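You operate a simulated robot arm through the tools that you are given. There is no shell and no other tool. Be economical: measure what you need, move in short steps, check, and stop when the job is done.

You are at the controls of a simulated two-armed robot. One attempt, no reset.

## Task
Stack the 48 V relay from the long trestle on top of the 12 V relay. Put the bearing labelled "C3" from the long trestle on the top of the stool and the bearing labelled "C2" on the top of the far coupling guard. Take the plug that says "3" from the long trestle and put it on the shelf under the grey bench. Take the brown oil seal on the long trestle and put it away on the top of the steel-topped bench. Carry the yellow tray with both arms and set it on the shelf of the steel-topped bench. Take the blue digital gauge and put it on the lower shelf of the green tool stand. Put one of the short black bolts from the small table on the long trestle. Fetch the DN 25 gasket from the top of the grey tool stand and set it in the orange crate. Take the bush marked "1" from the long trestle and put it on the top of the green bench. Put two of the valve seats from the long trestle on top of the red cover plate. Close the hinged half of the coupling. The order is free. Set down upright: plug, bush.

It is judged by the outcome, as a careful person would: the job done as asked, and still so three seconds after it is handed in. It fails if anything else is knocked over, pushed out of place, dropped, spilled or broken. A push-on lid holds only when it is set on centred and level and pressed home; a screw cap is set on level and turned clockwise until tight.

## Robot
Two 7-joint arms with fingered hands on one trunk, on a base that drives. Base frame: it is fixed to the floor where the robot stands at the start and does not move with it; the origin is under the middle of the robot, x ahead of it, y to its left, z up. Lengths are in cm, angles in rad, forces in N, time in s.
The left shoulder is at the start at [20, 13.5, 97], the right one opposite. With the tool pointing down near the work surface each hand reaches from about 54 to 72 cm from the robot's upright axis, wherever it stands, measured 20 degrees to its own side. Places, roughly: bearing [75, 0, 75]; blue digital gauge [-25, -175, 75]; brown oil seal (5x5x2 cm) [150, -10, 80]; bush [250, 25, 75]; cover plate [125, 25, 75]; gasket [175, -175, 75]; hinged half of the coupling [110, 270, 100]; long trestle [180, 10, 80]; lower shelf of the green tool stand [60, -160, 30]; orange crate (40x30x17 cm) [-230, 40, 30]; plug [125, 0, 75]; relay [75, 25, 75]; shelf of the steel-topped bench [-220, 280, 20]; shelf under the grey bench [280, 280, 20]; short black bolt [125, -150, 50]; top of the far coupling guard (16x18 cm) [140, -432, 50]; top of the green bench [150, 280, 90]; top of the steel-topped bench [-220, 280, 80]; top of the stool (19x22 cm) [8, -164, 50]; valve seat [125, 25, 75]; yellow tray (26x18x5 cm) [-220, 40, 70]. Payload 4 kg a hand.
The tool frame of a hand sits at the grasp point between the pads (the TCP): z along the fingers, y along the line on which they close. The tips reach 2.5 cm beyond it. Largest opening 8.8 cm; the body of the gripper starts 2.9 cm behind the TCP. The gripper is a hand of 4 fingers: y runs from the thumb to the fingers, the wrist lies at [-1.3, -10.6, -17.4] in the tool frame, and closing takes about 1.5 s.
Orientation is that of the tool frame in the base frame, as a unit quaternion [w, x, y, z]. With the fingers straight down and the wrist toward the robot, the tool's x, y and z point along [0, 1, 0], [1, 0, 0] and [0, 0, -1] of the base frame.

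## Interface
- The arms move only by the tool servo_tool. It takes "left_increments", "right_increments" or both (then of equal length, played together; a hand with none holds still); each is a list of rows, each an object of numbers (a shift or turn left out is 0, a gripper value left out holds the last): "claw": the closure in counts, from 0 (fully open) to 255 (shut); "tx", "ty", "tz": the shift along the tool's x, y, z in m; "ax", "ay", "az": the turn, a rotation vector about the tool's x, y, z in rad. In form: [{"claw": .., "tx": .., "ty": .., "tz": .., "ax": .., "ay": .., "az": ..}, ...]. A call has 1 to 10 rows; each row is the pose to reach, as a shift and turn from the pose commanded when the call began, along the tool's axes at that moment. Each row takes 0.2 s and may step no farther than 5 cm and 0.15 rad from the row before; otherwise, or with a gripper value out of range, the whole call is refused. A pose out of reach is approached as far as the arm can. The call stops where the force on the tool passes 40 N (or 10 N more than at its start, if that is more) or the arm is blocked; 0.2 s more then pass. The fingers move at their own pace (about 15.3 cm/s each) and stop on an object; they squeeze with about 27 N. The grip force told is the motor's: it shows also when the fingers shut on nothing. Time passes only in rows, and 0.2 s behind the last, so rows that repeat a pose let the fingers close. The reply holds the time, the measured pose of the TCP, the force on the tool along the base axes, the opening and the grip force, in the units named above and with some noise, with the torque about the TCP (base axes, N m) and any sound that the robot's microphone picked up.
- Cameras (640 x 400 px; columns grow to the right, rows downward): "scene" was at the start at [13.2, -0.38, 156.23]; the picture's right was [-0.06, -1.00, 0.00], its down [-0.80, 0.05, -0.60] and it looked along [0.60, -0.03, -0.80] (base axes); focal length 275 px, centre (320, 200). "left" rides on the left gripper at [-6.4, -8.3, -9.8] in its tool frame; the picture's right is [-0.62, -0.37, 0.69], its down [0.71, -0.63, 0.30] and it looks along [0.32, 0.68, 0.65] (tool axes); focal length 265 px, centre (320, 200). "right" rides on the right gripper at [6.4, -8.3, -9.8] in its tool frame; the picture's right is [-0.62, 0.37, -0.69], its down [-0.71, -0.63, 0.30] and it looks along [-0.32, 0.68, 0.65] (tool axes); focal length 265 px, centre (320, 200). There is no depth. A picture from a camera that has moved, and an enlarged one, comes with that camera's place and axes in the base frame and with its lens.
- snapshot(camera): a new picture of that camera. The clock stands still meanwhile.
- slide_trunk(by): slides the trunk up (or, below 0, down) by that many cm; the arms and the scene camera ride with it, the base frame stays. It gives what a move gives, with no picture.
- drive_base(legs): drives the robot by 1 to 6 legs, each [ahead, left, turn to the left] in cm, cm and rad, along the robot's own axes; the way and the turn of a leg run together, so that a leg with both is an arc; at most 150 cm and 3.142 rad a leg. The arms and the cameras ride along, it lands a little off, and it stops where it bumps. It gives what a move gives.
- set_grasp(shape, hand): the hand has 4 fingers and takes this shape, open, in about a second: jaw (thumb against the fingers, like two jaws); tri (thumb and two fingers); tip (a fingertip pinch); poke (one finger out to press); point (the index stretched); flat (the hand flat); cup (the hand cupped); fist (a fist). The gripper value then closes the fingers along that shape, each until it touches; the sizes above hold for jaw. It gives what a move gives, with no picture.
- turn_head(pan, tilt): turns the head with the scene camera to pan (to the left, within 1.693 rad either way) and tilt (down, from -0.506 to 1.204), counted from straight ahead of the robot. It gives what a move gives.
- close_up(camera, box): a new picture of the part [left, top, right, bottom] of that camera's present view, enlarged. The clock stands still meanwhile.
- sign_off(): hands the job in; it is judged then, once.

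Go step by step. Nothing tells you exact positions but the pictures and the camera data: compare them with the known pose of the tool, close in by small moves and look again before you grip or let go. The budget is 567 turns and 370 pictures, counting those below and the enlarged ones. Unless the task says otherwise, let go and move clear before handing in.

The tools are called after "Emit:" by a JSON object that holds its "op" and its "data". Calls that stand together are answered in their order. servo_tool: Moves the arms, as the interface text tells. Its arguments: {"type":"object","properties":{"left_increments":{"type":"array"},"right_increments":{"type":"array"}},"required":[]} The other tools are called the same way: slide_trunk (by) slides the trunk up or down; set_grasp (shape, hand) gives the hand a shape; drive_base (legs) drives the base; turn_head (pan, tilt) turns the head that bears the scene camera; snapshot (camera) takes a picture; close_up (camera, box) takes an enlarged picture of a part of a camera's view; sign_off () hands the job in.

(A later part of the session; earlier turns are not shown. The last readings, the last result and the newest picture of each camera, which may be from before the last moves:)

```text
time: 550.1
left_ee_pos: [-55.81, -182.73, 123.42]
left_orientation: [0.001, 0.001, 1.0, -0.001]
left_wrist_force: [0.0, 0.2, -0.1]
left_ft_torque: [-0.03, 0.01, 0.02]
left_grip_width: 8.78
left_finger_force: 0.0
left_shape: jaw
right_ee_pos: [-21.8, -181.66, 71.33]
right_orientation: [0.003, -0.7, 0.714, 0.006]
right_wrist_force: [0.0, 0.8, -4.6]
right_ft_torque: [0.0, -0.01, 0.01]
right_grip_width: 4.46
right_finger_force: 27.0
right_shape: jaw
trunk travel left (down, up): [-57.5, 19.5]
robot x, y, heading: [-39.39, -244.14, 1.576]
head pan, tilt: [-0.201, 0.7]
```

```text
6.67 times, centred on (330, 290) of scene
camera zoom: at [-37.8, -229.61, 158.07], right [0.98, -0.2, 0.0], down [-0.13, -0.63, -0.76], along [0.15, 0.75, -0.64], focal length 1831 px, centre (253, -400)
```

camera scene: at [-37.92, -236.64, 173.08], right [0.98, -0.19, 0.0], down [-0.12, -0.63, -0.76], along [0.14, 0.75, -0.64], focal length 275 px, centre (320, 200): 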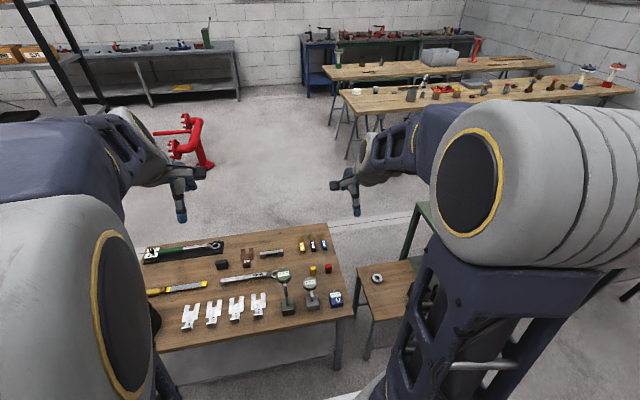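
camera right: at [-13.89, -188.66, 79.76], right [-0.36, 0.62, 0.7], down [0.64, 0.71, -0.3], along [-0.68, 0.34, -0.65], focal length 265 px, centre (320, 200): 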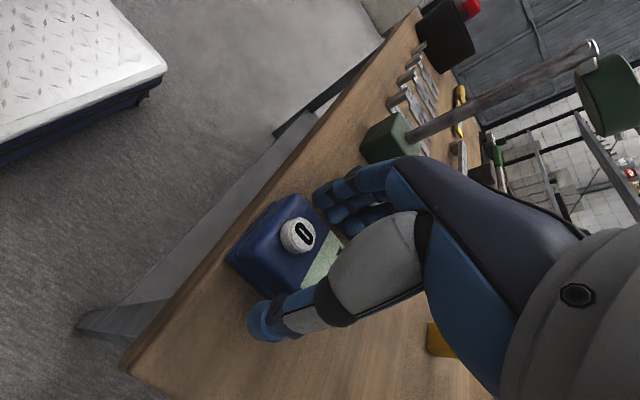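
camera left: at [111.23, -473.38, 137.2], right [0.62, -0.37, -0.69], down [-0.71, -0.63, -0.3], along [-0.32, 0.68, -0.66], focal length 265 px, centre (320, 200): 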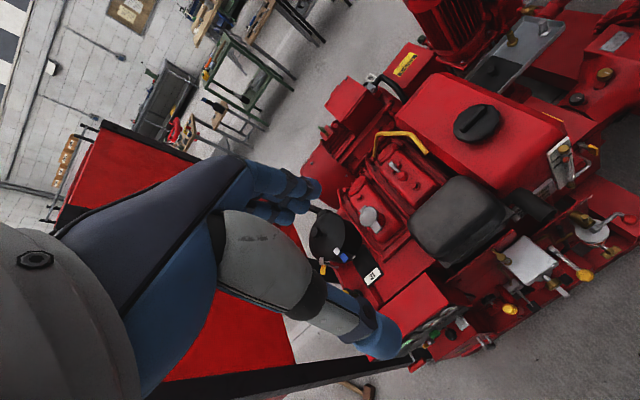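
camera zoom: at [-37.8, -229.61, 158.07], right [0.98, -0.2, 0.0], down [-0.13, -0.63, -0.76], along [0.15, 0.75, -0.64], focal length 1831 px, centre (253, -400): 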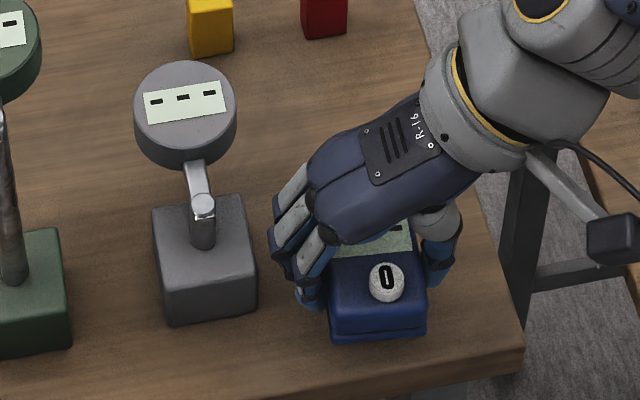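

The gauge is held now. I raise it and move along behind the stool to the green stand.

Emit:
{"op": "servo_tool", "data": {"right_increments": [{"tz": -0.05}, {"tz": -0.1}, {"tz": -0.15}, {"tz": -0.2}, {"tz": -0.25}, {"tz": -0.3}, {"tz": -0.35}]}}

Emit:
{"op": "drive_base", "data": {"legs": [[0, -82, -0.005]]}}

Emit:
{"op": "snapshot", "data": {"camera": "right"}}

Emit:
{"op": "snapshot", "data": {"camera": "scene"}}

```text
time: 551.7
left_ee_pos: [-55.74, -182.7, 123.46]
left_orientation: [0.0, 0.001, 1.0, -0.001]
left_wrist_force: [0.5, -0.2, -0.6]
left_ft_torque: [0.03, 0.03, -0.01]
left_grip_width: 8.79
left_finger_force: 0.0
left_shape: jaw
right_ee_pos: [-21.83, -182.11, 106.41]
right_orientation: [0.002, -0.7, 0.714, 0.005]
right_wrist_force: [0.1, 0.1, -5.0]
right_ft_torque: [0.0, 0.03, -0.01]
right_grip_width: 4.39
right_finger_force: 27.0
right_shape: jaw
trunk travel left (down, up): [-57.5, 19.5]
robot x, y, heading: [-38.95, -244.13, 1.572]
head pan, tilt: [-0.201, 0.7]
```

```text
time: 556.1
left_ee_pos: [26.07, -182.41, 123.41]
left_orientation: [0.001, -0.004, 1.0, -0.001]
left_wrist_force: [-0.5, -0.8, -0.1]
left_ft_torque: [-0.01, -0.01, -0.03]
left_grip_width: 8.78
left_finger_force: 0.1
left_shape: jaw
right_ee_pos: [59.87, -181.44, 106.46]
right_orientation: [0.003, -0.704, 0.71, 0.006]
right_wrist_force: [0.5, -0.2, -4.4]
right_ft_torque: [0.02, -0.03, -0.02]
right_grip_width: 4.4
right_finger_force: 26.9
right_shape: jaw
trunk travel left (down, up): [-57.5, 19.5]
robot x, y, heading: [42.75, -243.39, 1.582]
head pan, tilt: [-0.201, 0.7]
```

```text
122 pictures are left
camera right: at [68.21, -188.09, 116.28], right [-0.36, 0.61, 0.7], down [0.64, 0.71, -0.3], along [-0.68, 0.34, -0.65], focal length 265 px, centre (320, 200)
```

right: 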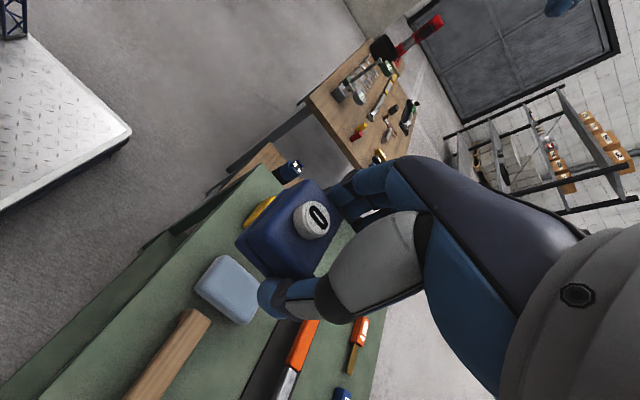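

```text
121 pictures are left
camera scene: at [44.42, -229.02, 158.08], right [0.98, -0.19, 0.0], down [-0.12, -0.63, -0.76], along [0.14, 0.75, -0.64], focal length 275 px, centre (320, 200)
```

scene: 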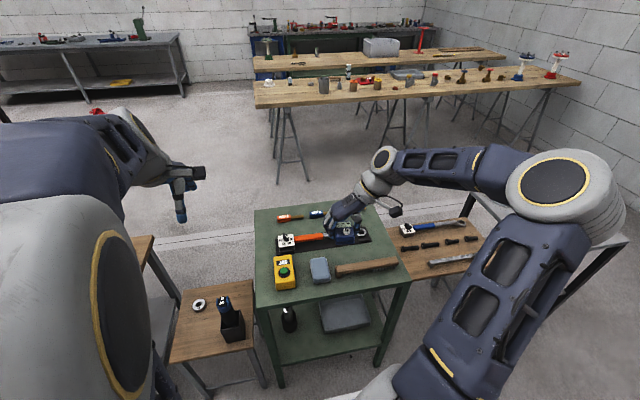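

The free spot on the lower shelf is between the bottle and the grey tray, near (50.5, -176). To keep my left arm clear of the stool I angle the base (heading ≈2.09) and rotate the right hand.

Emit:
{"op": "drive_base", "data": {"legs": [[0, 0, 0.51], [-6.6, -18.4, 0]]}}

Emit:
{"op": "servo_tool", "data": {"right_increments": [{"az": 0.15}, {"az": 0.3}, {"az": 0.45}, {"az": 0.6}, {"az": 0.75}, {"az": 0.9}, {"az": 1.05}, {"az": 1.2}, {"az": 1.35}, {"az": 1.5}]}}

Emit:
{"op": "servo_tool", "data": {"right_increments": [{"az": 0.14}, {"az": 0.28}, {"az": 0.42}, {"az": 0.55}]}}

Emit:
{"op": "turn_head", "data": {"pan": -0.4, "tilt": 0.8}}

Emit:
{"op": "snapshot", "data": {"camera": "scene"}}

```text
time: 559.1
left_ee_pos: [18.2, -194.65, 123.4]
left_orientation: [0.001, -0.251, 0.968, -0.001]
left_wrist_force: [-0.1, 0.2, -0.6]
left_ft_torque: [0.0, -0.01, 0.01]
left_grip_width: 8.77
left_finger_force: 0.1
left_shape: jaw
right_ee_pos: [47.61, -177.7, 106.51]
right_orientation: [-0.002, 0.858, -0.514, -0.006]
right_wrist_force: [0.0, -0.2, -4.0]
right_ft_torque: [0.01, 0.0, 0.01]
right_grip_width: 4.4
right_finger_force: 27.3
right_shape: jaw
trunk travel left (down, up): [-57.5, 19.5]
robot x, y, heading: [62.65, -240.32, 2.077]
head pan, tilt: [-0.201, 0.7]
```

```text
time: 561.3
left_ee_pos: [18.24, -194.61, 123.45]
left_orientation: [0.001, -0.249, 0.968, -0.001]
left_wrist_force: [0.3, -0.5, 0.1]
left_ft_torque: [-0.01, 0.04, 0.0]
left_grip_width: 8.77
left_finger_force: 0.1
left_shape: jaw
right_ee_pos: [47.61, -177.55, 106.45]
right_orientation: [-0.004, -0.275, 0.961, 0.006]
right_wrist_force: [0.9, 0.2, -4.3]
right_ft_torque: [-0.01, 0.0, 0.03]
right_grip_width: 4.42
right_finger_force: 26.6
right_shape: jaw
trunk travel left (down, up): [-57.5, 19.5]
robot x, y, heading: [62.29, -240.37, 2.081]
head pan, tilt: [-0.201, 0.7]
```

```text
time: 562.5
left_ee_pos: [18.47, -194.56, 123.45]
left_orientation: [0.0, -0.251, 0.968, -0.001]
left_wrist_force: [0.0, -0.1, 0.2]
left_ft_torque: [0.01, 0.03, 0.02]
left_grip_width: 8.78
left_finger_force: 0.1
left_shape: jaw
right_ee_pos: [53.64, -175.5, 106.46]
right_orientation: [-0.005, 0.072, 0.997, 0.004]
right_wrist_force: [-0.4, 0.1, -4.6]
right_ft_torque: [0.01, 0.05, 0.07]
right_grip_width: 4.38
right_finger_force: 27.1
right_shape: jaw
trunk travel left (down, up): [-57.5, 19.5]
robot x, y, heading: [62.45, -239.81, 2.077]
head pan, tilt: [-0.201, 0.7]
stopped in row 4 (right hand): the arm was blocked; the commanded pose is now the measured one
```

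```text
time: 563.2
left_ee_pos: [18.33, -194.74, 123.38]
left_orientation: [0.0, -0.251, 0.968, -0.001]
left_wrist_force: [0.5, 0.3, 0.5]
left_ft_torque: [-0.01, 0.0, -0.02]
left_grip_width: 8.78
left_finger_force: 0.0
left_shape: jaw
right_ee_pos: [53.57, -175.61, 106.4]
right_orientation: [-0.005, 0.071, 0.997, 0.005]
right_wrist_force: [-0.2, -0.8, -4.2]
right_ft_torque: [-0.03, 0.0, 0.0]
right_grip_width: 4.37
right_finger_force: 26.9
right_shape: jaw
trunk travel left (down, up): [-57.5, 19.5]
robot x, y, heading: [62.32, -240.24, 2.083]
head pan, tilt: [-0.4, 0.799]
```

```text
120 pictures are left
camera scene: at [58.47, -226.87, 157.25], right [0.99, 0.11, 0.0], down [0.08, -0.71, -0.7], along [-0.08, 0.69, -0.72], focal length 275 px, centre (320, 200)
```

scene: 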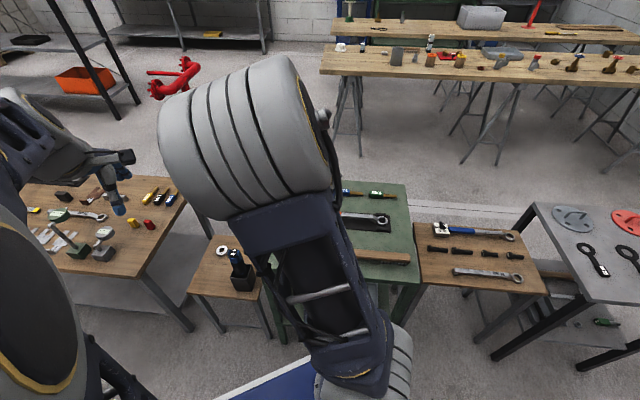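

The right arm neared its own joint limit; I rotate back a little to free it, then check the position again.

Emit:
{"op": "servo_tool", "data": {"right_increments": [{"az": -0.1, "tx": 0.01}, {"az": -0.2, "tx": 0.02}, {"az": -0.3, "tx": 0.03, "ty": -0.01}, {"az": -0.35, "tx": 0.035, "ty": -0.01}]}}

Emit:
{"op": "snapshot", "data": {"camera": "right"}}

Emit:
{"op": "snapshot", "data": {"camera": "scene"}}

```text
time: 564.2
left_ee_pos: [18.28, -194.65, 123.49]
left_orientation: [0.001, -0.251, 0.968, -0.001]
left_wrist_force: [-0.7, 0.2, -1.0]
left_ft_torque: [0.0, 0.0, -0.04]
left_grip_width: 8.76
left_finger_force: 0.0
left_shape: jaw
right_ee_pos: [49.93, -175.99, 106.51]
right_orientation: [-0.004, -0.105, 0.994, 0.005]
right_wrist_force: [-0.7, -0.5, -4.4]
right_ft_torque: [0.01, -0.01, 0.0]
right_grip_width: 4.38
right_finger_force: 27.4
right_shape: jaw
trunk travel left (down, up): [-57.5, 19.5]
robot x, y, heading: [62.76, -240.42, 2.079]
head pan, tilt: [-0.4, 0.799]
```

```text
119 pictures are left
camera right: at [45.49, -185.66, 116.35], right [0.54, 0.48, 0.69], down [0.83, -0.47, -0.32], along [0.17, 0.74, -0.65], focal length 265 px, centre (320, 200)
```

right: 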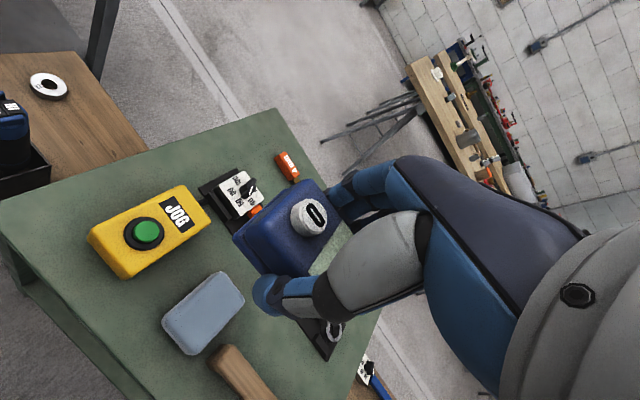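

```text
118 pictures are left
camera scene: at [58.46, -226.87, 157.25], right [0.99, 0.11, 0.0], down [0.08, -0.71, -0.7], along [-0.08, 0.69, -0.72], focal length 275 px, centre (320, 200)
```

scene: 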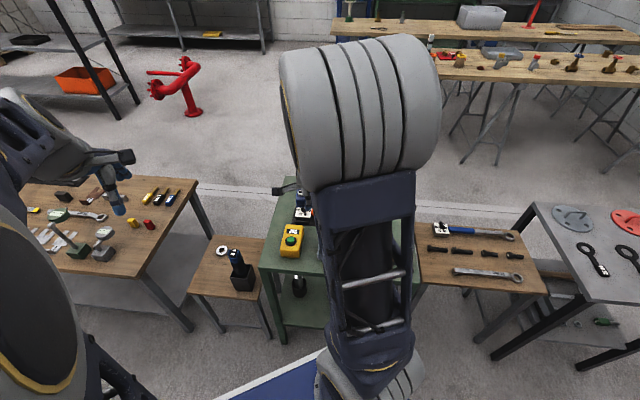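

I back off behind the stand, lower the trunk, and bring the gauge to shelf height.

Emit:
{"op": "drive_base", "data": {"legs": [[-18.8, 10.5, 0]]}}

Emit:
{"op": "slide_trunk", "data": {"by": -40}}

Emit:
{"op": "slide_trunk", "data": {"by": -13}}

Emit:
{"op": "servo_tool", "data": {"right_increments": [{"tz": 0.03}, {"tz": 0.06}, {"tz": 0.09}, {"tz": 0.12}]}}

Emit:
{"op": "snapshot", "data": {"camera": "right"}}

Emit:
{"op": "snapshot", "data": {"camera": "scene"}}

```text
time: 565.9
left_ee_pos: [18.34, -216.6, 123.53]
left_orientation: [0.002, -0.252, 0.968, -0.001]
left_wrist_force: [0.6, -0.4, 0.3]
left_ft_torque: [-0.02, 0.01, 0.01]
left_grip_width: 8.77
left_finger_force: 0.0
left_shape: jaw
right_ee_pos: [50.01, -197.71, 106.36]
right_orientation: [-0.004, -0.106, 0.994, 0.005]
right_wrist_force: [-0.5, -0.1, -3.8]
right_ft_torque: [0.0, -0.01, 0.01]
right_grip_width: 4.35
right_finger_force: 26.7
right_shape: jaw
trunk travel left (down, up): [-57.5, 19.5]
robot x, y, heading: [62.76, -261.69, 2.084]
head pan, tilt: [-0.4, 0.799]
```

```text
time: 569.7
left_ee_pos: [18.45, -216.53, 83.48]
left_orientation: [0.001, -0.253, 0.967, 0.0]
left_wrist_force: [0.2, 0.5, 0.4]
left_ft_torque: [0.0, -0.01, -0.03]
left_grip_width: 8.78
left_finger_force: 0.1
left_shape: jaw
right_ee_pos: [50.06, -197.6, 66.38]
right_orientation: [-0.004, -0.105, 0.994, 0.004]
right_wrist_force: [0.0, -1.3, -4.2]
right_ft_torque: [0.0, -0.03, -0.03]
right_grip_width: 4.35
right_finger_force: 27.2
right_shape: jaw
trunk travel left (down, up): [-17.5, 59.5]
robot x, y, heading: [62.78, -261.59, 2.088]
head pan, tilt: [-0.4, 0.799]
```

```text
time: 571.3
left_ee_pos: [18.41, -216.53, 70.37]
left_orientation: [0.001, -0.252, 0.968, 0.0]
left_wrist_force: [0.1, -0.5, -0.2]
left_ft_torque: [-0.01, -0.03, -0.01]
left_grip_width: 8.78
left_finger_force: 0.0
left_shape: jaw
right_ee_pos: [49.99, -197.71, 53.51]
right_orientation: [-0.004, -0.105, 0.994, 0.005]
right_wrist_force: [0.0, -0.4, -4.2]
right_ft_torque: [0.01, -0.05, -0.03]
right_grip_width: 4.38
right_finger_force: 27.3
right_shape: jaw
trunk travel left (down, up): [-4.5, 72.5]
robot x, y, heading: [62.53, -261.78, 2.09]
head pan, tilt: [-0.4, 0.799]
```

```text
time: 572.3
left_ee_pos: [18.41, -216.49, 70.52]
left_orientation: [0.001, -0.253, 0.968, -0.001]
left_wrist_force: [0.0, -0.3, 1.0]
left_ft_torque: [0.0, -0.03, -0.02]
left_grip_width: 8.79
left_finger_force: 0.1
left_shape: jaw
right_ee_pos: [50.04, -197.37, 41.43]
right_orientation: [-0.004, -0.106, 0.994, 0.006]
right_wrist_force: [-1.0, 0.0, -3.8]
right_ft_torque: [0.02, -0.02, -0.01]
right_grip_width: 4.37
right_finger_force: 27.2
right_shape: jaw
trunk travel left (down, up): [-4.5, 72.5]
robot x, y, heading: [62.92, -261.53, 2.087]
head pan, tilt: [-0.4, 0.799]
```

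```text
117 pictures are left
camera right: at [45.52, -207.21, 51.37], right [0.54, 0.48, 0.69], down [0.83, -0.46, -0.32], along [0.17, 0.74, -0.65], focal length 265 px, centre (320, 200)
```

right: 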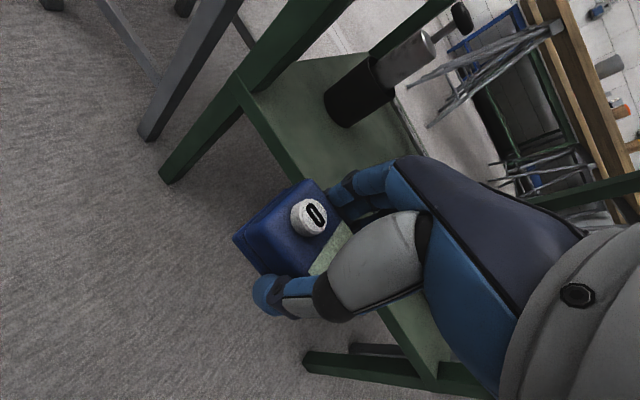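

```text
116 pictures are left
camera scene: at [58.74, -248.49, 104.26], right [0.99, 0.12, 0.0], down [0.08, -0.71, -0.7], along [-0.08, 0.69, -0.72], focal length 275 px, centre (320, 200)
```

scene: 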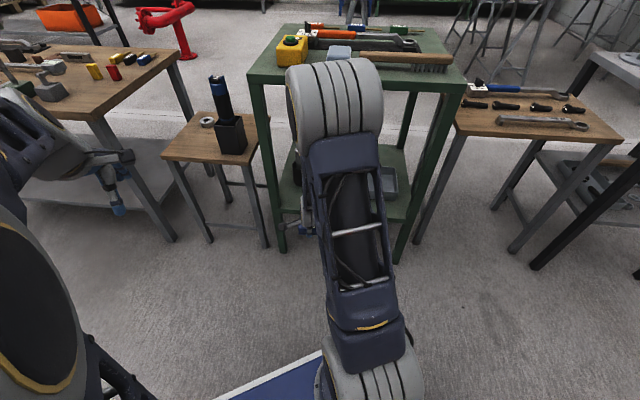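

The elbow would hang over the stand top this way. Instead I use heading 90° with the hand's wrist turned outward so the elbow swings out low.

Emit:
{"op": "drive_base", "data": {"legs": [[0, 0, -0.516], [0, 31, 0]]}}

Emit:
{"op": "servo_tool", "data": {"right_increments": [{"az": -0.15}, {"az": -0.3}, {"az": -0.45}, {"az": -0.6}, {"az": -0.75}, {"az": -0.9}, {"az": -1.05}, {"az": -1.2}, {"az": -1.35}, {"az": -1.5}], "left_increments": [{"az": 0.15}, {"az": 0.3}, {"az": 0.45}, {"az": 0.6}, {"az": 0.75}, {"az": 0.9}, {"az": 1.05}, {"az": 1.2}, {"az": 1.35}, {"az": 1.5}]}}

Emit:
{"op": "snapshot", "data": {"camera": "scene"}}

```text
time: 575.8
left_ee_pos: [15.96, -200.7, 70.49]
left_orientation: [0.0, 0.0, 1.0, -0.001]
left_wrist_force: [0.7, 0.0, 0.6]
left_ft_torque: [-0.04, -0.01, -0.05]
left_grip_width: 8.79
left_finger_force: 0.0
left_shape: jaw
right_ee_pos: [52.75, -199.48, 41.47]
right_orientation: [-0.003, 0.15, 0.989, 0.005]
right_wrist_force: [0.1, -0.1, -4.2]
right_ft_torque: [0.05, -0.02, -0.01]
right_grip_width: 4.36
right_finger_force: 26.6
right_shape: jaw
trunk travel left (down, up): [-4.5, 72.5]
robot x, y, heading: [32.59, -261.96, 1.569]
head pan, tilt: [-0.4, 0.799]
```

```text
time: 578.0
left_ee_pos: [16.01, -200.61, 70.4]
left_orientation: [0.001, 0.683, 0.73, 0.001]
left_wrist_force: [0.3, -0.4, 0.3]
left_ft_torque: [-0.03, 0.01, -0.03]
left_grip_width: 8.8
left_finger_force: 0.1
left_shape: jaw
right_ee_pos: [52.87, -199.52, 41.57]
right_orientation: [0.002, -0.565, 0.825, 0.006]
right_wrist_force: [-0.2, 0.0, -4.5]
right_ft_torque: [0.02, -0.01, 0.01]
right_grip_width: 4.36
right_finger_force: 26.7
right_shape: jaw
trunk travel left (down, up): [-4.5, 72.5]
robot x, y, heading: [32.38, -261.91, 1.572]
head pan, tilt: [-0.4, 0.799]
```

```text
115 pictures are left
camera scene: at [35.38, -248.39, 104.25], right [0.92, -0.39, 0.0], down [-0.28, -0.66, -0.7], along [0.27, 0.64, -0.72], focal length 275 px, centre (320, 200)
```

scene: 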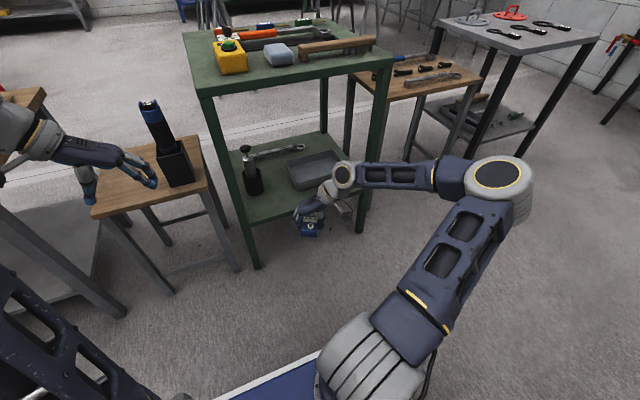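

Elbow is low and outside, but the forearm would meet the stand's rear leg. I turn the hand partway back (about 35°) and look.

Emit:
{"op": "servo_tool", "data": {"right_increments": [{"az": 0.15}, {"az": 0.3}, {"az": 0.45}, {"az": 0.6}, {"az": 0.7}]}}

Emit:
{"op": "snapshot", "data": {"camera": "scene"}}

```text
time: 579.2
left_ee_pos: [15.98, -200.67, 70.41]
left_orientation: [0.0, 0.681, 0.732, 0.0]
left_wrist_force: [0.0, 0.0, 0.9]
left_ft_torque: [-0.02, -0.04, 0.0]
left_grip_width: 8.77
left_finger_force: 0.1
left_shape: jaw
right_ee_pos: [52.81, -199.71, 41.56]
right_orientation: [0.0, -0.247, 0.969, 0.006]
right_wrist_force: [-0.8, 0.5, -4.5]
right_ft_torque: [0.0, -0.02, 0.03]
right_grip_width: 4.35
right_finger_force: 27.0
right_shape: jaw
trunk travel left (down, up): [-4.5, 72.5]
robot x, y, heading: [32.42, -262.15, 1.571]
head pan, tilt: [-0.4, 0.799]
```

```text
114 pictures are left
camera scene: at [35.38, -248.38, 104.25], right [0.92, -0.39, 0.0], down [-0.28, -0.66, -0.7], along [0.27, 0.64, -0.72], focal length 275 px, centre (320, 200)
```

scene: 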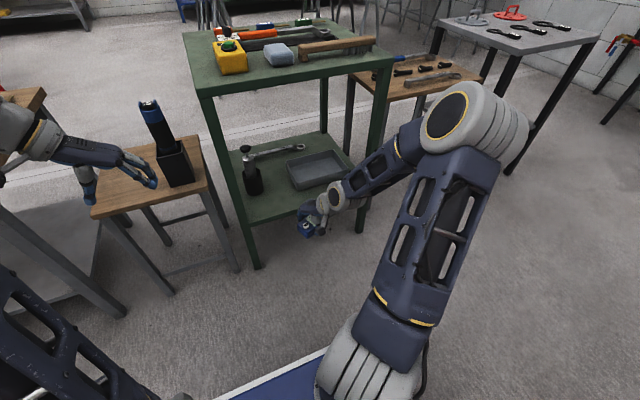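

The elbow now stays behind the stand. I move the left hand out of the bottle's way, then go in.

Emit:
{"op": "servo_tool", "data": {"left_increments": [{"ty": -0.035, "tz": -0.02}, {"ty": -0.07, "tz": -0.04}, {"ty": -0.105, "tz": -0.06}, {"ty": -0.13, "tz": -0.08}]}}

Emit:
{"op": "drive_base", "data": {"legs": [[0, 4.5, 0], [21, 0, 0]]}}

Emit:
{"op": "snapshot", "data": {"camera": "scene"}}

Emit:
{"op": "snapshot", "data": {"camera": "right"}}

```text
time: 580.2
left_ee_pos: [2.88, -201.53, 78.37]
left_orientation: [0.002, 0.682, 0.732, -0.001]
left_wrist_force: [-0.4, 0.7, -0.4]
left_ft_torque: [0.0, 0.0, 0.0]
left_grip_width: 8.76
left_finger_force: 0.0
left_shape: jaw
right_ee_pos: [52.78, -199.6, 41.38]
right_orientation: [0.0, -0.248, 0.969, 0.006]
right_wrist_force: [0.3, 0.3, -4.2]
right_ft_torque: [0.05, 0.01, 0.0]
right_grip_width: 4.35
right_finger_force: 27.2
right_shape: jaw
trunk travel left (down, up): [-4.5, 72.5]
robot x, y, heading: [32.29, -261.95, 1.572]
head pan, tilt: [-0.4, 0.799]
```

```text
time: 582.4
left_ee_pos: [-1.49, -180.31, 78.41]
left_orientation: [0.002, 0.682, 0.731, -0.001]
left_wrist_force: [0.1, 0.4, 0.2]
left_ft_torque: [-0.01, 0.02, 0.01]
left_grip_width: 8.76
left_finger_force: 0.1
left_shape: jaw
right_ee_pos: [48.49, -178.29, 41.51]
right_orientation: [0.0, -0.246, 0.969, 0.006]
right_wrist_force: [-0.3, 1.1, -4.3]
right_ft_torque: [0.03, 0.01, 0.01]
right_grip_width: 4.37
right_finger_force: 26.8
right_shape: jaw
trunk travel left (down, up): [-4.5, 72.5]
robot x, y, heading: [27.86, -240.71, 1.572]
head pan, tilt: [-0.4, 0.799]
```

```text
113 pictures are left
camera scene: at [30.85, -227.17, 104.25], right [0.92, -0.39, 0.0], down [-0.28, -0.66, -0.7], along [0.27, 0.64, -0.72], focal length 275 px, centre (320, 200)
```

scene: 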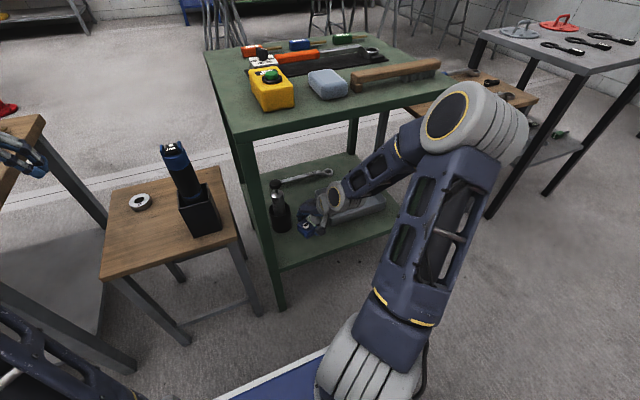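

```text
112 pictures are left
camera right: at [46.69, -188.98, 51.29], right [0.37, 0.61, 0.7], down [0.93, -0.21, -0.31], along [-0.04, 0.76, -0.64], focal length 265 px, centre (320, 200)
```

right: 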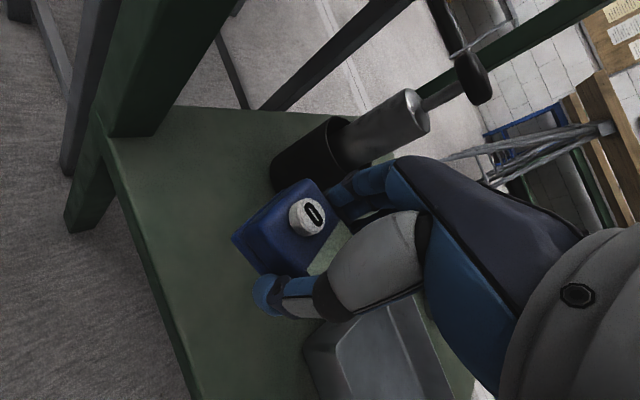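

Emit:
{"op": "servo_tool", "data": {"right_increments": [{"tx": -0.019, "ty": -0.007, "tz": 0.01}, {"tx": -0.019, "ty": -0.007, "tz": 0.025}, {"tx": -0.019, "ty": -0.007, "tz": 0.04}, {"tx": -0.019, "ty": -0.007, "tz": 0.05}]}}

Emit:
{"op": "snapshot", "data": {"camera": "right"}}

```text
time: 583.4
left_ee_pos: [-1.45, -180.23, 78.42]
left_orientation: [0.001, 0.682, 0.731, 0.0]
left_wrist_force: [-0.6, -0.5, 0.5]
left_ft_torque: [-0.01, 0.02, -0.03]
left_grip_width: 8.79
left_finger_force: 0.1
left_shape: jaw
right_ee_pos: [50.42, -178.06, 36.51]
right_orientation: [0.0, -0.246, 0.969, 0.007]
right_wrist_force: [0.2, -0.5, -4.5]
right_ft_torque: [0.04, 0.0, 0.01]
right_grip_width: 4.37
right_finger_force: 27.1
right_shape: jaw
trunk travel left (down, up): [-4.5, 72.5]
robot x, y, heading: [27.97, -240.91, 1.568]
head pan, tilt: [-0.4, 0.799]
```

```text
111 pictures are left
camera right: at [48.75, -188.62, 46.3], right [0.37, 0.61, 0.7], down [0.93, -0.21, -0.31], along [-0.04, 0.76, -0.64], focal length 265 px, centre (320, 200)
```

right: 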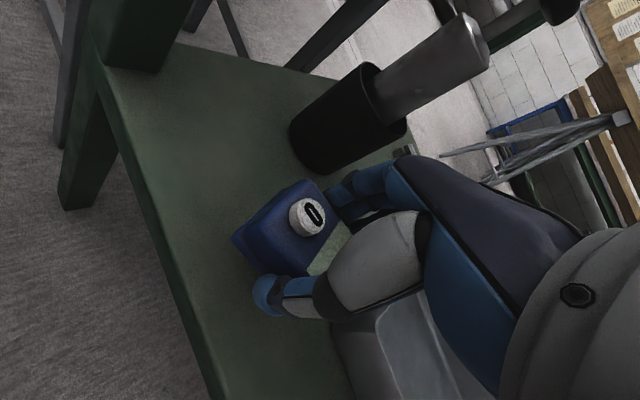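

Emit:
{"op": "servo_tool", "data": {"right_increments": [{"tz": 0.006}, {"tz": 0.012}, {"tz": 0.017}, {"tz": 0.021}, {"tz": 0.025}, {"tz": 0.029}, {"tz": 0.033}, {"tz": 0.037}, {"tz": 0.041}]}}

Emit:
{"op": "snapshot", "data": {"camera": "right"}}

```text
time: 585.4
left_ee_pos: [-1.63, -180.4, 78.35]
left_orientation: [0.002, 0.681, 0.732, 0.001]
left_wrist_force: [0.3, 0.1, 0.3]
left_ft_torque: [0.01, 0.02, 0.02]
left_grip_width: 8.81
left_finger_force: 0.0
left_shape: jaw
right_ee_pos: [50.31, -177.9, 32.64]
right_orientation: [0.0, -0.246, 0.969, 0.009]
right_wrist_force: [1.0, -5.6, 26.5]
right_ft_torque: [-0.58, -0.21, -0.01]
right_grip_width: 4.39
right_finger_force: 26.7
right_shape: jaw
trunk travel left (down, up): [-4.5, 72.5]
robot x, y, heading: [27.79, -240.59, 1.573]
head pan, tilt: [-0.4, 0.799]
```

```text
110 pictures are left
camera right: at [48.6, -188.55, 42.36], right [0.37, 0.61, 0.7], down [0.93, -0.21, -0.31], along [-0.04, 0.77, -0.64], focal length 265 px, centre (320, 200)
```

right: 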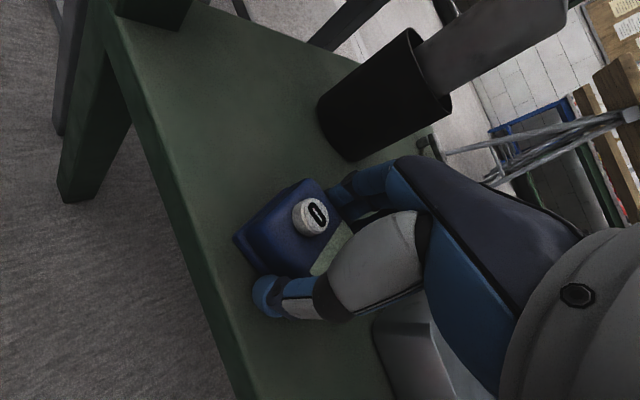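

Emit:
{"op": "servo_tool", "data": {"right_increments": [{"tz": -0.001}, {"tz": -0.0015, "claw": 150}, {"tz": -0.0015, "claw": 110}, {"tz": -0.0015, "claw": 70}, {"tz": -0.0015, "claw": 20}, {"tz": -0.0015, "claw": 20}, {"tz": -0.0015, "claw": 20}]}}

Emit:
{"op": "servo_tool", "data": {"right_increments": [{"tz": -0.03}, {"tz": -0.06}, {"tz": -0.09}]}}

Emit:
{"op": "snapshot", "data": {"camera": "right"}}

Emit:
{"op": "drive_base", "data": {"legs": [[-22, 0, 0]]}}

```text
time: 587.0
left_ee_pos: [-1.48, -180.45, 78.26]
left_orientation: [0.001, 0.683, 0.731, 0.0]
left_wrist_force: [-0.1, 0.1, 0.3]
left_ft_torque: [0.02, -0.02, -0.03]
left_grip_width: 8.79
left_finger_force: 0.0
left_shape: jaw
right_ee_pos: [50.2, -177.96, 32.35]
right_orientation: [-0.001, -0.246, 0.969, 0.006]
right_wrist_force: [-1.1, 1.6, 6.0]
right_ft_torque: [0.11, 0.02, 0.0]
right_grip_width: 8.01
right_finger_force: 0.0
right_shape: jaw
trunk travel left (down, up): [-4.5, 72.5]
robot x, y, heading: [28.07, -241.19, 1.572]
head pan, tilt: [-0.4, 0.799]
```

```text
time: 587.8
left_ee_pos: [-1.48, -180.35, 78.44]
left_orientation: [0.001, 0.682, 0.731, 0.0]
left_wrist_force: [0.2, 0.0, -0.5]
left_ft_torque: [0.0, -0.01, 0.02]
left_grip_width: 8.79
left_finger_force: 0.1
left_shape: jaw
right_ee_pos: [50.33, -178.12, 41.46]
right_orientation: [-0.001, -0.246, 0.969, 0.006]
right_wrist_force: [0.2, -0.6, 0.0]
right_ft_torque: [0.0, -0.01, 0.0]
right_grip_width: 8.05
right_finger_force: 0.0
right_shape: jaw
trunk travel left (down, up): [-4.5, 72.5]
robot x, y, heading: [28.17, -240.68, 1.573]
head pan, tilt: [-0.4, 0.799]
```

```text
109 pictures are left
camera right: at [48.59, -188.77, 51.38], right [0.37, 0.61, 0.7], down [0.93, -0.21, -0.31], along [-0.04, 0.76, -0.64], focal length 265 px, centre (320, 200)
```

right: 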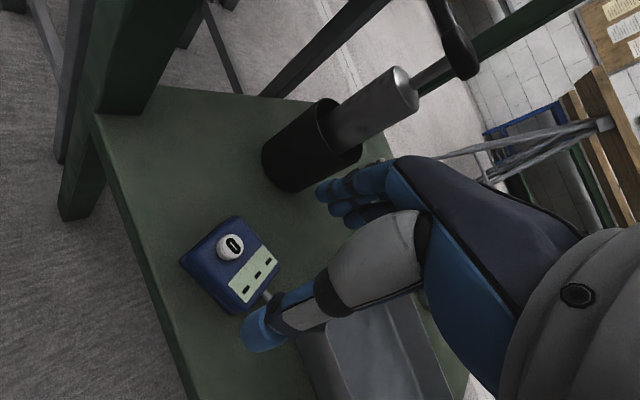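

```text
time: 589.5
left_ee_pos: [-1.27, -202.34, 78.32]
left_orientation: [0.001, 0.684, 0.73, -0.001]
left_wrist_force: [-0.2, 0.7, 0.0]
left_ft_torque: [-0.02, 0.01, 0.01]
left_grip_width: 8.77
left_finger_force: 0.1
left_shape: jaw
right_ee_pos: [50.62, -200.25, 41.6]
right_orientation: [0.001, -0.244, 0.97, 0.006]
right_wrist_force: [0.4, -0.4, -0.4]
right_ft_torque: [0.0, 0.0, 0.01]
right_grip_width: 8.11
right_finger_force: 0.1
right_shape: jaw
trunk travel left (down, up): [-4.5, 72.5]
robot x, y, heading: [27.65, -262.78, 1.569]
head pan, tilt: [-0.4, 0.799]
```

The blue gauge is on the lower shelf. Next the small table and grey stand; I raise the trunk and move right behind them.

Emit:
{"op": "slide_trunk", "data": {"by": 40}}

Emit:
{"op": "slide_trunk", "data": {"by": 28}}

Emit:
{"op": "servo_tool", "data": {"right_increments": [{"az": 0.1, "tz": -0.04, "claw": 0}, {"az": 0.25, "tz": -0.08}, {"az": 0.4, "tz": -0.1}, {"az": 0.49, "tz": -0.12}, {"az": 0.49, "tz": -0.12}, {"az": 0.49, "tz": -0.12}, {"az": 0.49, "tz": -0.12}, {"az": 0.49, "tz": -0.12}, {"az": 0.49, "tz": -0.12}, {"az": 0.49, "tz": -0.12}], "left_increments": [{"az": -0.15, "ty": 0.02}, {"az": -0.3, "ty": 0.04}, {"az": -0.45, "ty": 0.06}, {"az": -0.6, "ty": 0.08}, {"az": -0.75, "ty": 0.08}, {"az": -0.9, "ty": 0.08}, {"az": -1.05, "ty": 0.08}, {"az": -1.2, "ty": 0.08}, {"az": -1.35, "ty": 0.08}, {"az": -1.5, "ty": 0.08}]}}

Emit:
{"op": "drive_base", "data": {"legs": [[0, -110, 0]]}}

Emit:
{"op": "turn_head", "data": {"pan": 0.0, "tilt": 0.75}}

Emit:
{"op": "snapshot", "data": {"camera": "scene"}}

```text
time: 593.3
left_ee_pos: [-1.27, -202.33, 118.42]
left_orientation: [0.001, 0.683, 0.73, 0.0]
left_wrist_force: [-0.8, 0.5, -0.3]
left_ft_torque: [0.01, 0.0, -0.02]
left_grip_width: 8.81
left_finger_force: 0.1
left_shape: jaw
right_ee_pos: [50.46, -200.23, 81.55]
right_orientation: [0.0, -0.243, 0.97, 0.006]
right_wrist_force: [1.1, -0.2, -0.2]
right_ft_torque: [-0.02, -0.03, 0.02]
right_grip_width: 8.1
right_finger_force: 0.1
right_shape: jaw
trunk travel left (down, up): [-44.5, 32.5]
robot x, y, heading: [28.09, -262.42, 1.567]
head pan, tilt: [-0.4, 0.799]
```

```text
time: 596.1
left_ee_pos: [-1.29, -202.33, 146.33]
left_orientation: [0.002, 0.683, 0.73, 0.0]
left_wrist_force: [-0.2, -0.2, -1.1]
left_ft_torque: [0.01, 0.0, -0.01]
left_grip_width: 8.77
left_finger_force: 0.0
left_shape: jaw
right_ee_pos: [50.33, -200.33, 109.53]
right_orientation: [0.0, -0.244, 0.97, 0.007]
right_wrist_force: [0.0, 0.2, 0.3]
right_ft_torque: [-0.01, 0.0, 0.01]
right_grip_width: 8.07
right_finger_force: 0.1
right_shape: jaw
trunk travel left (down, up): [-72.5, 4.5]
robot x, y, heading: [28.05, -262.79, 1.57]
head pan, tilt: [-0.4, 0.799]
```

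```text
time: 598.3
left_ee_pos: [6.65, -201.78, 146.42]
left_orientation: [0.001, 0.002, 1.0, 0.0]
left_wrist_force: [-0.1, 0.8, -0.3]
left_ft_torque: [-0.01, 0.02, 0.01]
left_grip_width: 8.78
left_finger_force: 0.1
left_shape: jaw
right_ee_pos: [50.6, -200.55, 121.44]
right_orientation: [-0.002, -0.003, 1.0, 0.006]
right_wrist_force: [0.3, -0.1, 0.6]
right_ft_torque: [0.0, 0.0, 0.05]
right_grip_width: 8.75
right_finger_force: 0.0
right_shape: jaw
trunk travel left (down, up): [-72.5, 4.5]
robot x, y, heading: [28.08, -262.61, 1.571]
head pan, tilt: [-0.4, 0.799]
```

```text
time: 603.9
left_ee_pos: [113.99, -201.55, 146.47]
left_orientation: [0.001, -0.005, 1.0, -0.001]
left_wrist_force: [0.2, 0.6, -0.3]
left_ft_torque: [0.0, 0.03, -0.03]
left_grip_width: 8.78
left_finger_force: 0.1
left_shape: jaw
right_ee_pos: [157.91, -199.58, 121.44]
right_orientation: [-0.002, -0.009, 1.0, 0.007]
right_wrist_force: [0.1, 0.7, 0.4]
right_ft_torque: [0.0, -0.04, 0.01]
right_grip_width: 8.75
right_finger_force: 0.0
right_shape: jaw
trunk travel left (down, up): [-72.5, 4.5]
robot x, y, heading: [136.38, -262.35, 1.583]
head pan, tilt: [-0.4, 0.799]
```

```text
time: 604.8
left_ee_pos: [113.97, -201.48, 146.36]
left_orientation: [0.001, -0.005, 1.0, -0.001]
left_wrist_force: [-0.2, 0.3, 0.1]
left_ft_torque: [0.03, -0.01, -0.04]
left_grip_width: 8.79
left_finger_force: 0.0
left_shape: jaw
right_ee_pos: [157.92, -199.71, 121.54]
right_orientation: [-0.001, -0.01, 1.0, 0.005]
right_wrist_force: [-0.6, 0.8, -0.2]
right_ft_torque: [0.0, -0.01, -0.03]
right_grip_width: 8.77
right_finger_force: 0.0
right_shape: jaw
trunk travel left (down, up): [-72.5, 4.5]
robot x, y, heading: [136.28, -262.33, 1.583]
head pan, tilt: [0.0, 0.75]
```

```text
108 pictures are left
camera scene: at [135.84, -247.79, 172.65], right [1.0, 0.01, 0.0], down [0.01, -0.68, -0.73], along [-0.01, 0.73, -0.68], focal length 275 px, centre (320, 200)
```

scene: 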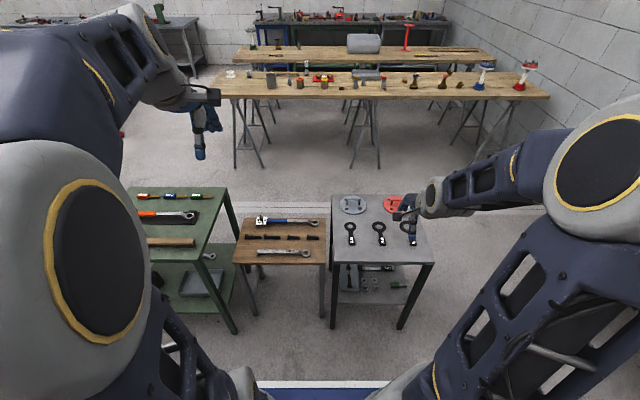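

Emit:
{"op": "close_up", "data": {"camera": "scene", "box": [325, 185, 445, 260]}}

Emit:
{"op": "close_up", "data": {"camera": "scene", "box": [230, 205, 334, 270]}}

Emit:
{"op": "snapshot", "data": {"camera": "right"}}

```text
5.33 times, centred on (385, 222) of scene
camera zoom: at [135.84, -247.79, 172.65], right [1.0, 0.01, 0.0], down [0.01, -0.68, -0.73], along [-0.01, 0.73, -0.68], focal length 1465 px, centre (-27, 80)
```

zoom: 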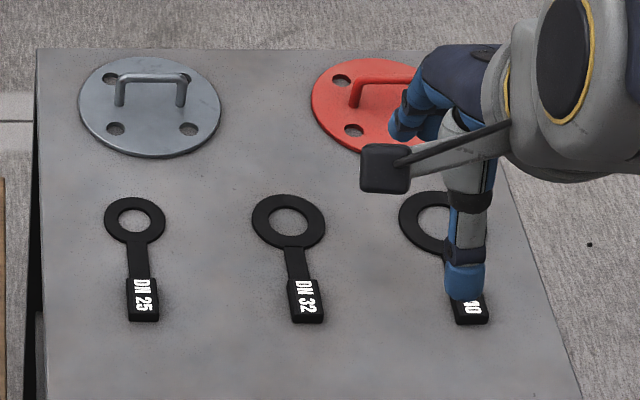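

```text
6.15 times, centred on (282, 238) of scene
camera zoom: at [135.84, -247.79, 172.65], right [1.0, 0.01, 0.0], down [0.01, -0.68, -0.73], along [-0.01, 0.73, -0.68], focal length 1690 px, centre (554, -31)
```

zoom: 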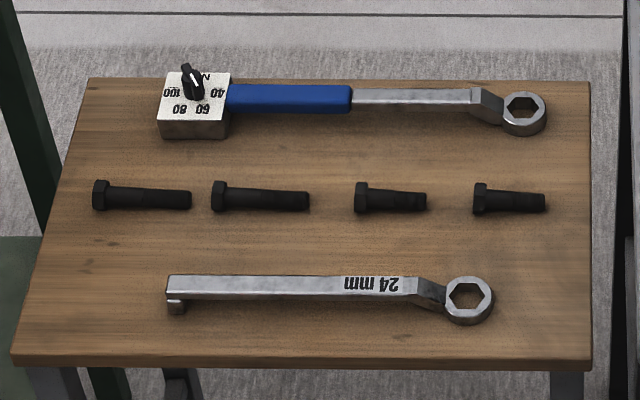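

```text
105 pictures are left
camera right: at [151.66, -208.33, 131.45], right [0.62, 0.37, 0.7], down [0.73, -0.61, -0.31], along [0.31, 0.7, -0.65], focal length 265 px, centre (320, 200)
```

right: 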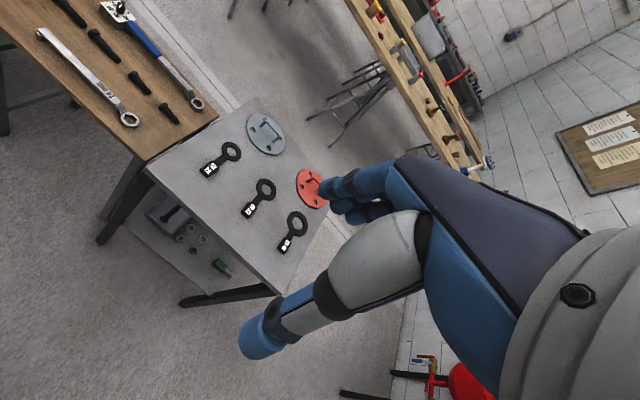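

Short bolts are the two right ones (z≈61); DN 25 gasket's tag is at about (149.5, -168). I move in so both hands can work.

Emit:
{"op": "slide_trunk", "data": {"by": -20}}

Emit:
{"op": "drive_base", "data": {"legs": [[38, 0, -0.012]]}}

Emit:
{"op": "servo_tool", "data": {"right_increments": [{"az": -0.15, "tx": 0.01}, {"az": -0.3, "tx": 0.02}, {"az": -0.45, "tx": 0.03}, {"az": -0.6, "tx": 0.04}, {"az": -0.75, "tx": 0.05}, {"az": -0.9, "tx": 0.06}, {"az": -1.05, "tx": 0.07}, {"az": -1.2, "tx": 0.08}, {"az": -1.35, "tx": 0.08}, {"az": -1.5, "tx": 0.08}], "left_increments": [{"tz": 0.03}, {"tz": 0.06}, {"tz": 0.1}, {"tz": 0.14}, {"tz": 0.18}, {"tz": 0.22}, {"tz": 0.26}, {"tz": 0.3}, {"tz": 0.34}, {"tz": 0.38}]}}

Emit:
{"op": "snapshot", "data": {"camera": "left"}}

Emit:
{"op": "snapshot", "data": {"camera": "right"}}

```text
time: 606.9
left_ee_pos: [113.85, -201.39, 126.41]
left_orientation: [0.002, -0.006, 1.0, -0.001]
left_wrist_force: [0.1, 0.5, 0.3]
left_ft_torque: [-0.01, -0.01, 0.01]
left_grip_width: 8.78
left_finger_force: 0.0
left_shape: jaw
right_ee_pos: [157.88, -199.69, 101.6]
right_orientation: [-0.002, -0.01, 1.0, 0.006]
right_wrist_force: [-0.1, -0.4, -0.1]
right_ft_torque: [0.0, 0.01, 0.0]
right_grip_width: 8.75
right_finger_force: 0.1
right_shape: jaw
trunk travel left (down, up): [-52.5, 24.5]
robot x, y, heading: [136.01, -262.03, 1.582]
head pan, tilt: [0.0, 0.75]
```

```text
time: 609.3
left_ee_pos: [113.92, -163.73, 126.31]
left_orientation: [0.0, -0.003, 1.0, -0.001]
left_wrist_force: [-0.1, 0.2, -0.2]
left_ft_torque: [-0.01, -0.01, 0.01]
left_grip_width: 8.78
left_finger_force: 0.1
left_shape: jaw
right_ee_pos: [157.79, -162.19, 101.47]
right_orientation: [-0.002, -0.007, 1.0, 0.007]
right_wrist_force: [0.7, -0.3, 0.5]
right_ft_torque: [-0.01, -0.02, 0.01]
right_grip_width: 8.77
right_finger_force: 0.1
right_shape: jaw
trunk travel left (down, up): [-52.5, 24.5]
robot x, y, heading: [136.09, -224.4, 1.582]
head pan, tilt: [0.0, 0.75]
```

```text
time: 611.5
left_ee_pos: [113.63, -163.98, 88.31]
left_orientation: [0.0, -0.002, 1.0, 0.0]
left_wrist_force: [-0.8, -0.1, -0.8]
left_ft_torque: [0.02, -0.01, 0.02]
left_grip_width: 8.76
left_finger_force: 0.0
left_shape: jaw
right_ee_pos: [149.85, -162.26, 101.65]
right_orientation: [0.001, -0.687, 0.726, 0.006]
right_wrist_force: [-0.6, -1.0, 1.1]
right_ft_torque: [-0.02, -0.02, -0.02]
right_grip_width: 8.76
right_finger_force: 0.1
right_shape: jaw
trunk travel left (down, up): [-52.5, 24.5]
robot x, y, heading: [135.91, -224.51, 1.581]
head pan, tilt: [0.0, 0.75]
```

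```text
104 pictures are left
camera left: at [120.06, -172.07, 98.15], right [0.62, -0.37, -0.69], down [-0.71, -0.63, -0.3], along [-0.33, 0.68, -0.65], focal length 265 px, centre (320, 200)
```

left: 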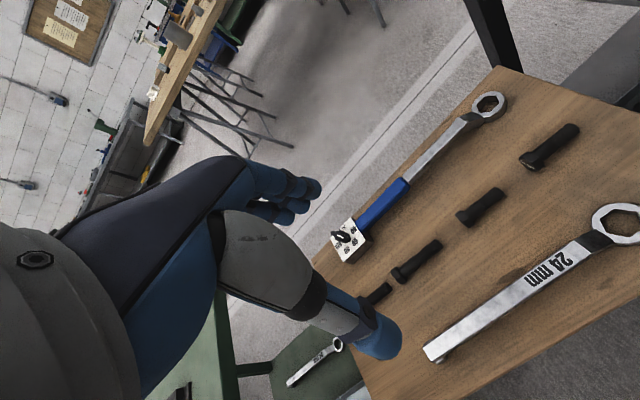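

```text
103 pictures are left
camera right: at [157.81, -169.34, 111.48], right [-0.33, 0.63, 0.7], down [0.67, 0.68, -0.3], along [-0.67, 0.37, -0.65], focal length 265 px, centre (320, 200)
```

right: 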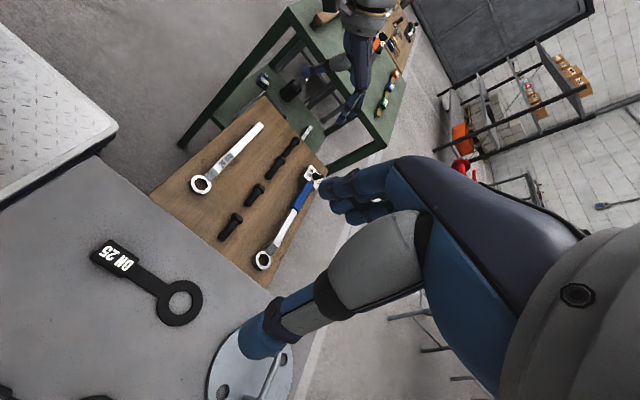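

Emit:
{"op": "servo_tool", "data": {"left_increments": [{"tx": -0.03, "ty": 0.03}, {"tx": -0.06, "ty": 0.055}, {"tx": -0.073, "ty": 0.067, "tz": 0.03}, {"tx": -0.073, "ty": 0.067, "tz": 0.07}, {"tx": -0.073, "ty": 0.067, "tz": 0.11}, {"tx": -0.073, "ty": 0.067, "tz": 0.15}], "right_increments": [{"tx": 0.03}, {"tx": 0.061}, {"tx": 0.061, "tz": 0.04}, {"tx": 0.061, "tz": 0.08}, {"tx": 0.061, "tz": 0.12}, {"tx": 0.061, "tz": 0.16}]}}

Emit:
{"op": "snapshot", "data": {"camera": "left"}}

Emit:
{"op": "snapshot", "data": {"camera": "right"}}

```text
time: 612.9
left_ee_pos: [121.32, -157.19, 73.5]
left_orientation: [0.001, -0.002, 1.0, 0.0]
left_wrist_force: [-0.1, -0.3, 0.2]
left_ft_torque: [0.02, 0.02, -0.02]
left_grip_width: 8.78
left_finger_force: 0.0
left_shape: jaw
right_ee_pos: [149.3, -168.22, 85.52]
right_orientation: [0.003, -0.687, 0.726, 0.006]
right_wrist_force: [-0.6, 0.7, -0.8]
right_ft_torque: [0.01, 0.01, 0.0]
right_grip_width: 8.74
right_finger_force: 0.0
right_shape: jaw
trunk travel left (down, up): [-52.5, 24.5]
robot x, y, heading: [135.87, -224.88, 1.579]
head pan, tilt: [0.0, 0.75]
```

```text
102 pictures are left
camera left: at [127.68, -165.42, 83.32], right [0.62, -0.37, -0.69], down [-0.71, -0.63, -0.31], along [-0.33, 0.68, -0.65], focal length 265 px, centre (320, 200)
```

left: 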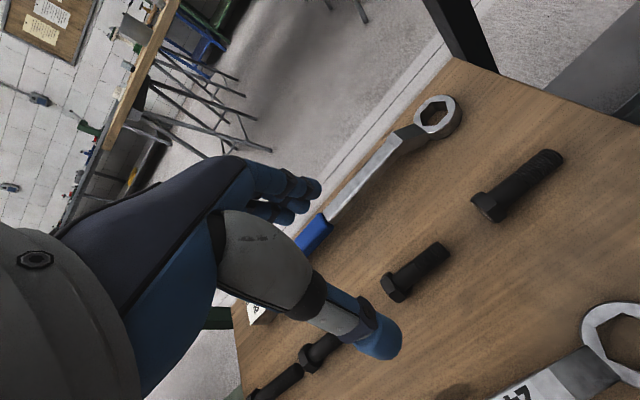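

```text
101 pictures are left
camera right: at [157.37, -175.31, 95.3], right [-0.33, 0.63, 0.7], down [0.67, 0.68, -0.3], along [-0.67, 0.37, -0.65], focal length 265 px, centre (320, 200)
```

right: 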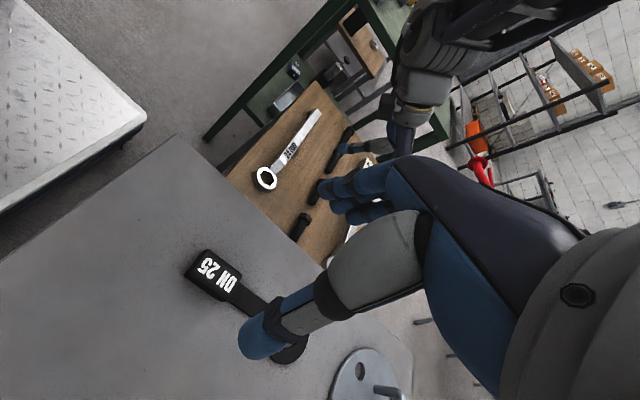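

Emit:
{"op": "servo_tool", "data": {"left_increments": [{"tz": 0.03}, {"tz": 0.06}, {"tz": 0.08}, {"tz": 0.09}], "right_increments": [{"ty": -0.007, "tx": 0.005, "tz": 0.03}, {"ty": -0.007, "tx": 0.005, "tz": 0.06}, {"ty": -0.007, "tx": 0.005, "tz": 0.085}, {"ty": -0.007, "tx": 0.005, "tz": 0.1}]}}

Emit:
{"op": "snapshot", "data": {"camera": "left"}}

Emit:
{"op": "snapshot", "data": {"camera": "right"}}

```text
time: 613.9
left_ee_pos: [121.27, -157.07, 64.41]
left_orientation: [0.001, -0.003, 1.0, 0.0]
left_wrist_force: [0.8, 0.0, -0.7]
left_ft_torque: [-0.02, -0.02, -0.01]
left_grip_width: 8.77
left_finger_force: 0.3
left_shape: jaw
right_ee_pos: [150.04, -168.74, 75.39]
right_orientation: [0.003, -0.687, 0.727, 0.006]
right_wrist_force: [-0.3, 0.4, 0.1]
right_ft_torque: [-0.02, 0.0, -0.02]
right_grip_width: 8.76
right_finger_force: 0.0
right_shape: jaw
trunk travel left (down, up): [-52.5, 24.5]
robot x, y, heading: [135.73, -224.32, 1.578]
head pan, tilt: [0.0, 0.75]
```

```text
100 pictures are left
camera left: at [127.76, -165.3, 74.3], right [0.62, -0.37, -0.69], down [-0.71, -0.63, -0.3], along [-0.33, 0.68, -0.66], focal length 265 px, centre (320, 200)
```

left: 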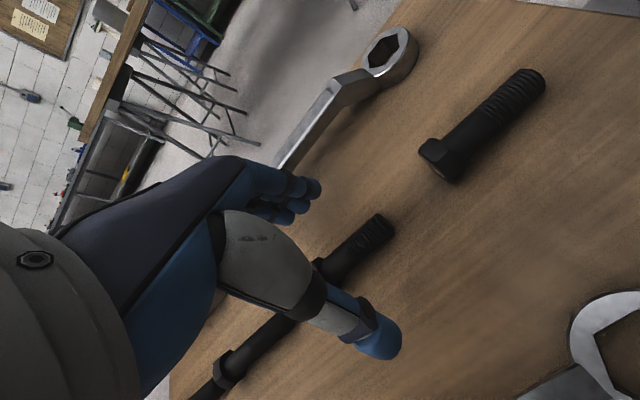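

```text
99 pictures are left
camera right: at [158.1, -175.72, 85.24], right [-0.33, 0.63, 0.7], down [0.67, 0.68, -0.3], along [-0.67, 0.37, -0.65], focal length 265 px, centre (320, 200)
```

right: 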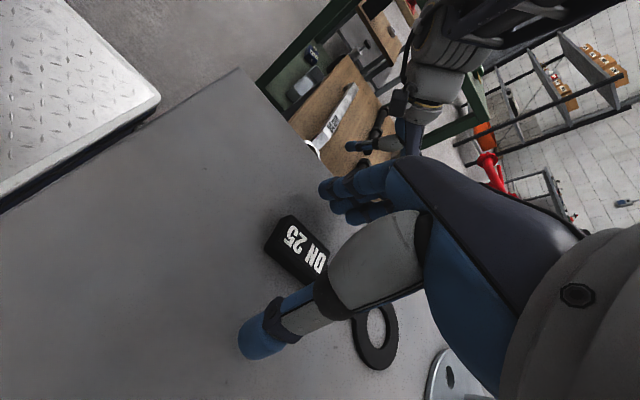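

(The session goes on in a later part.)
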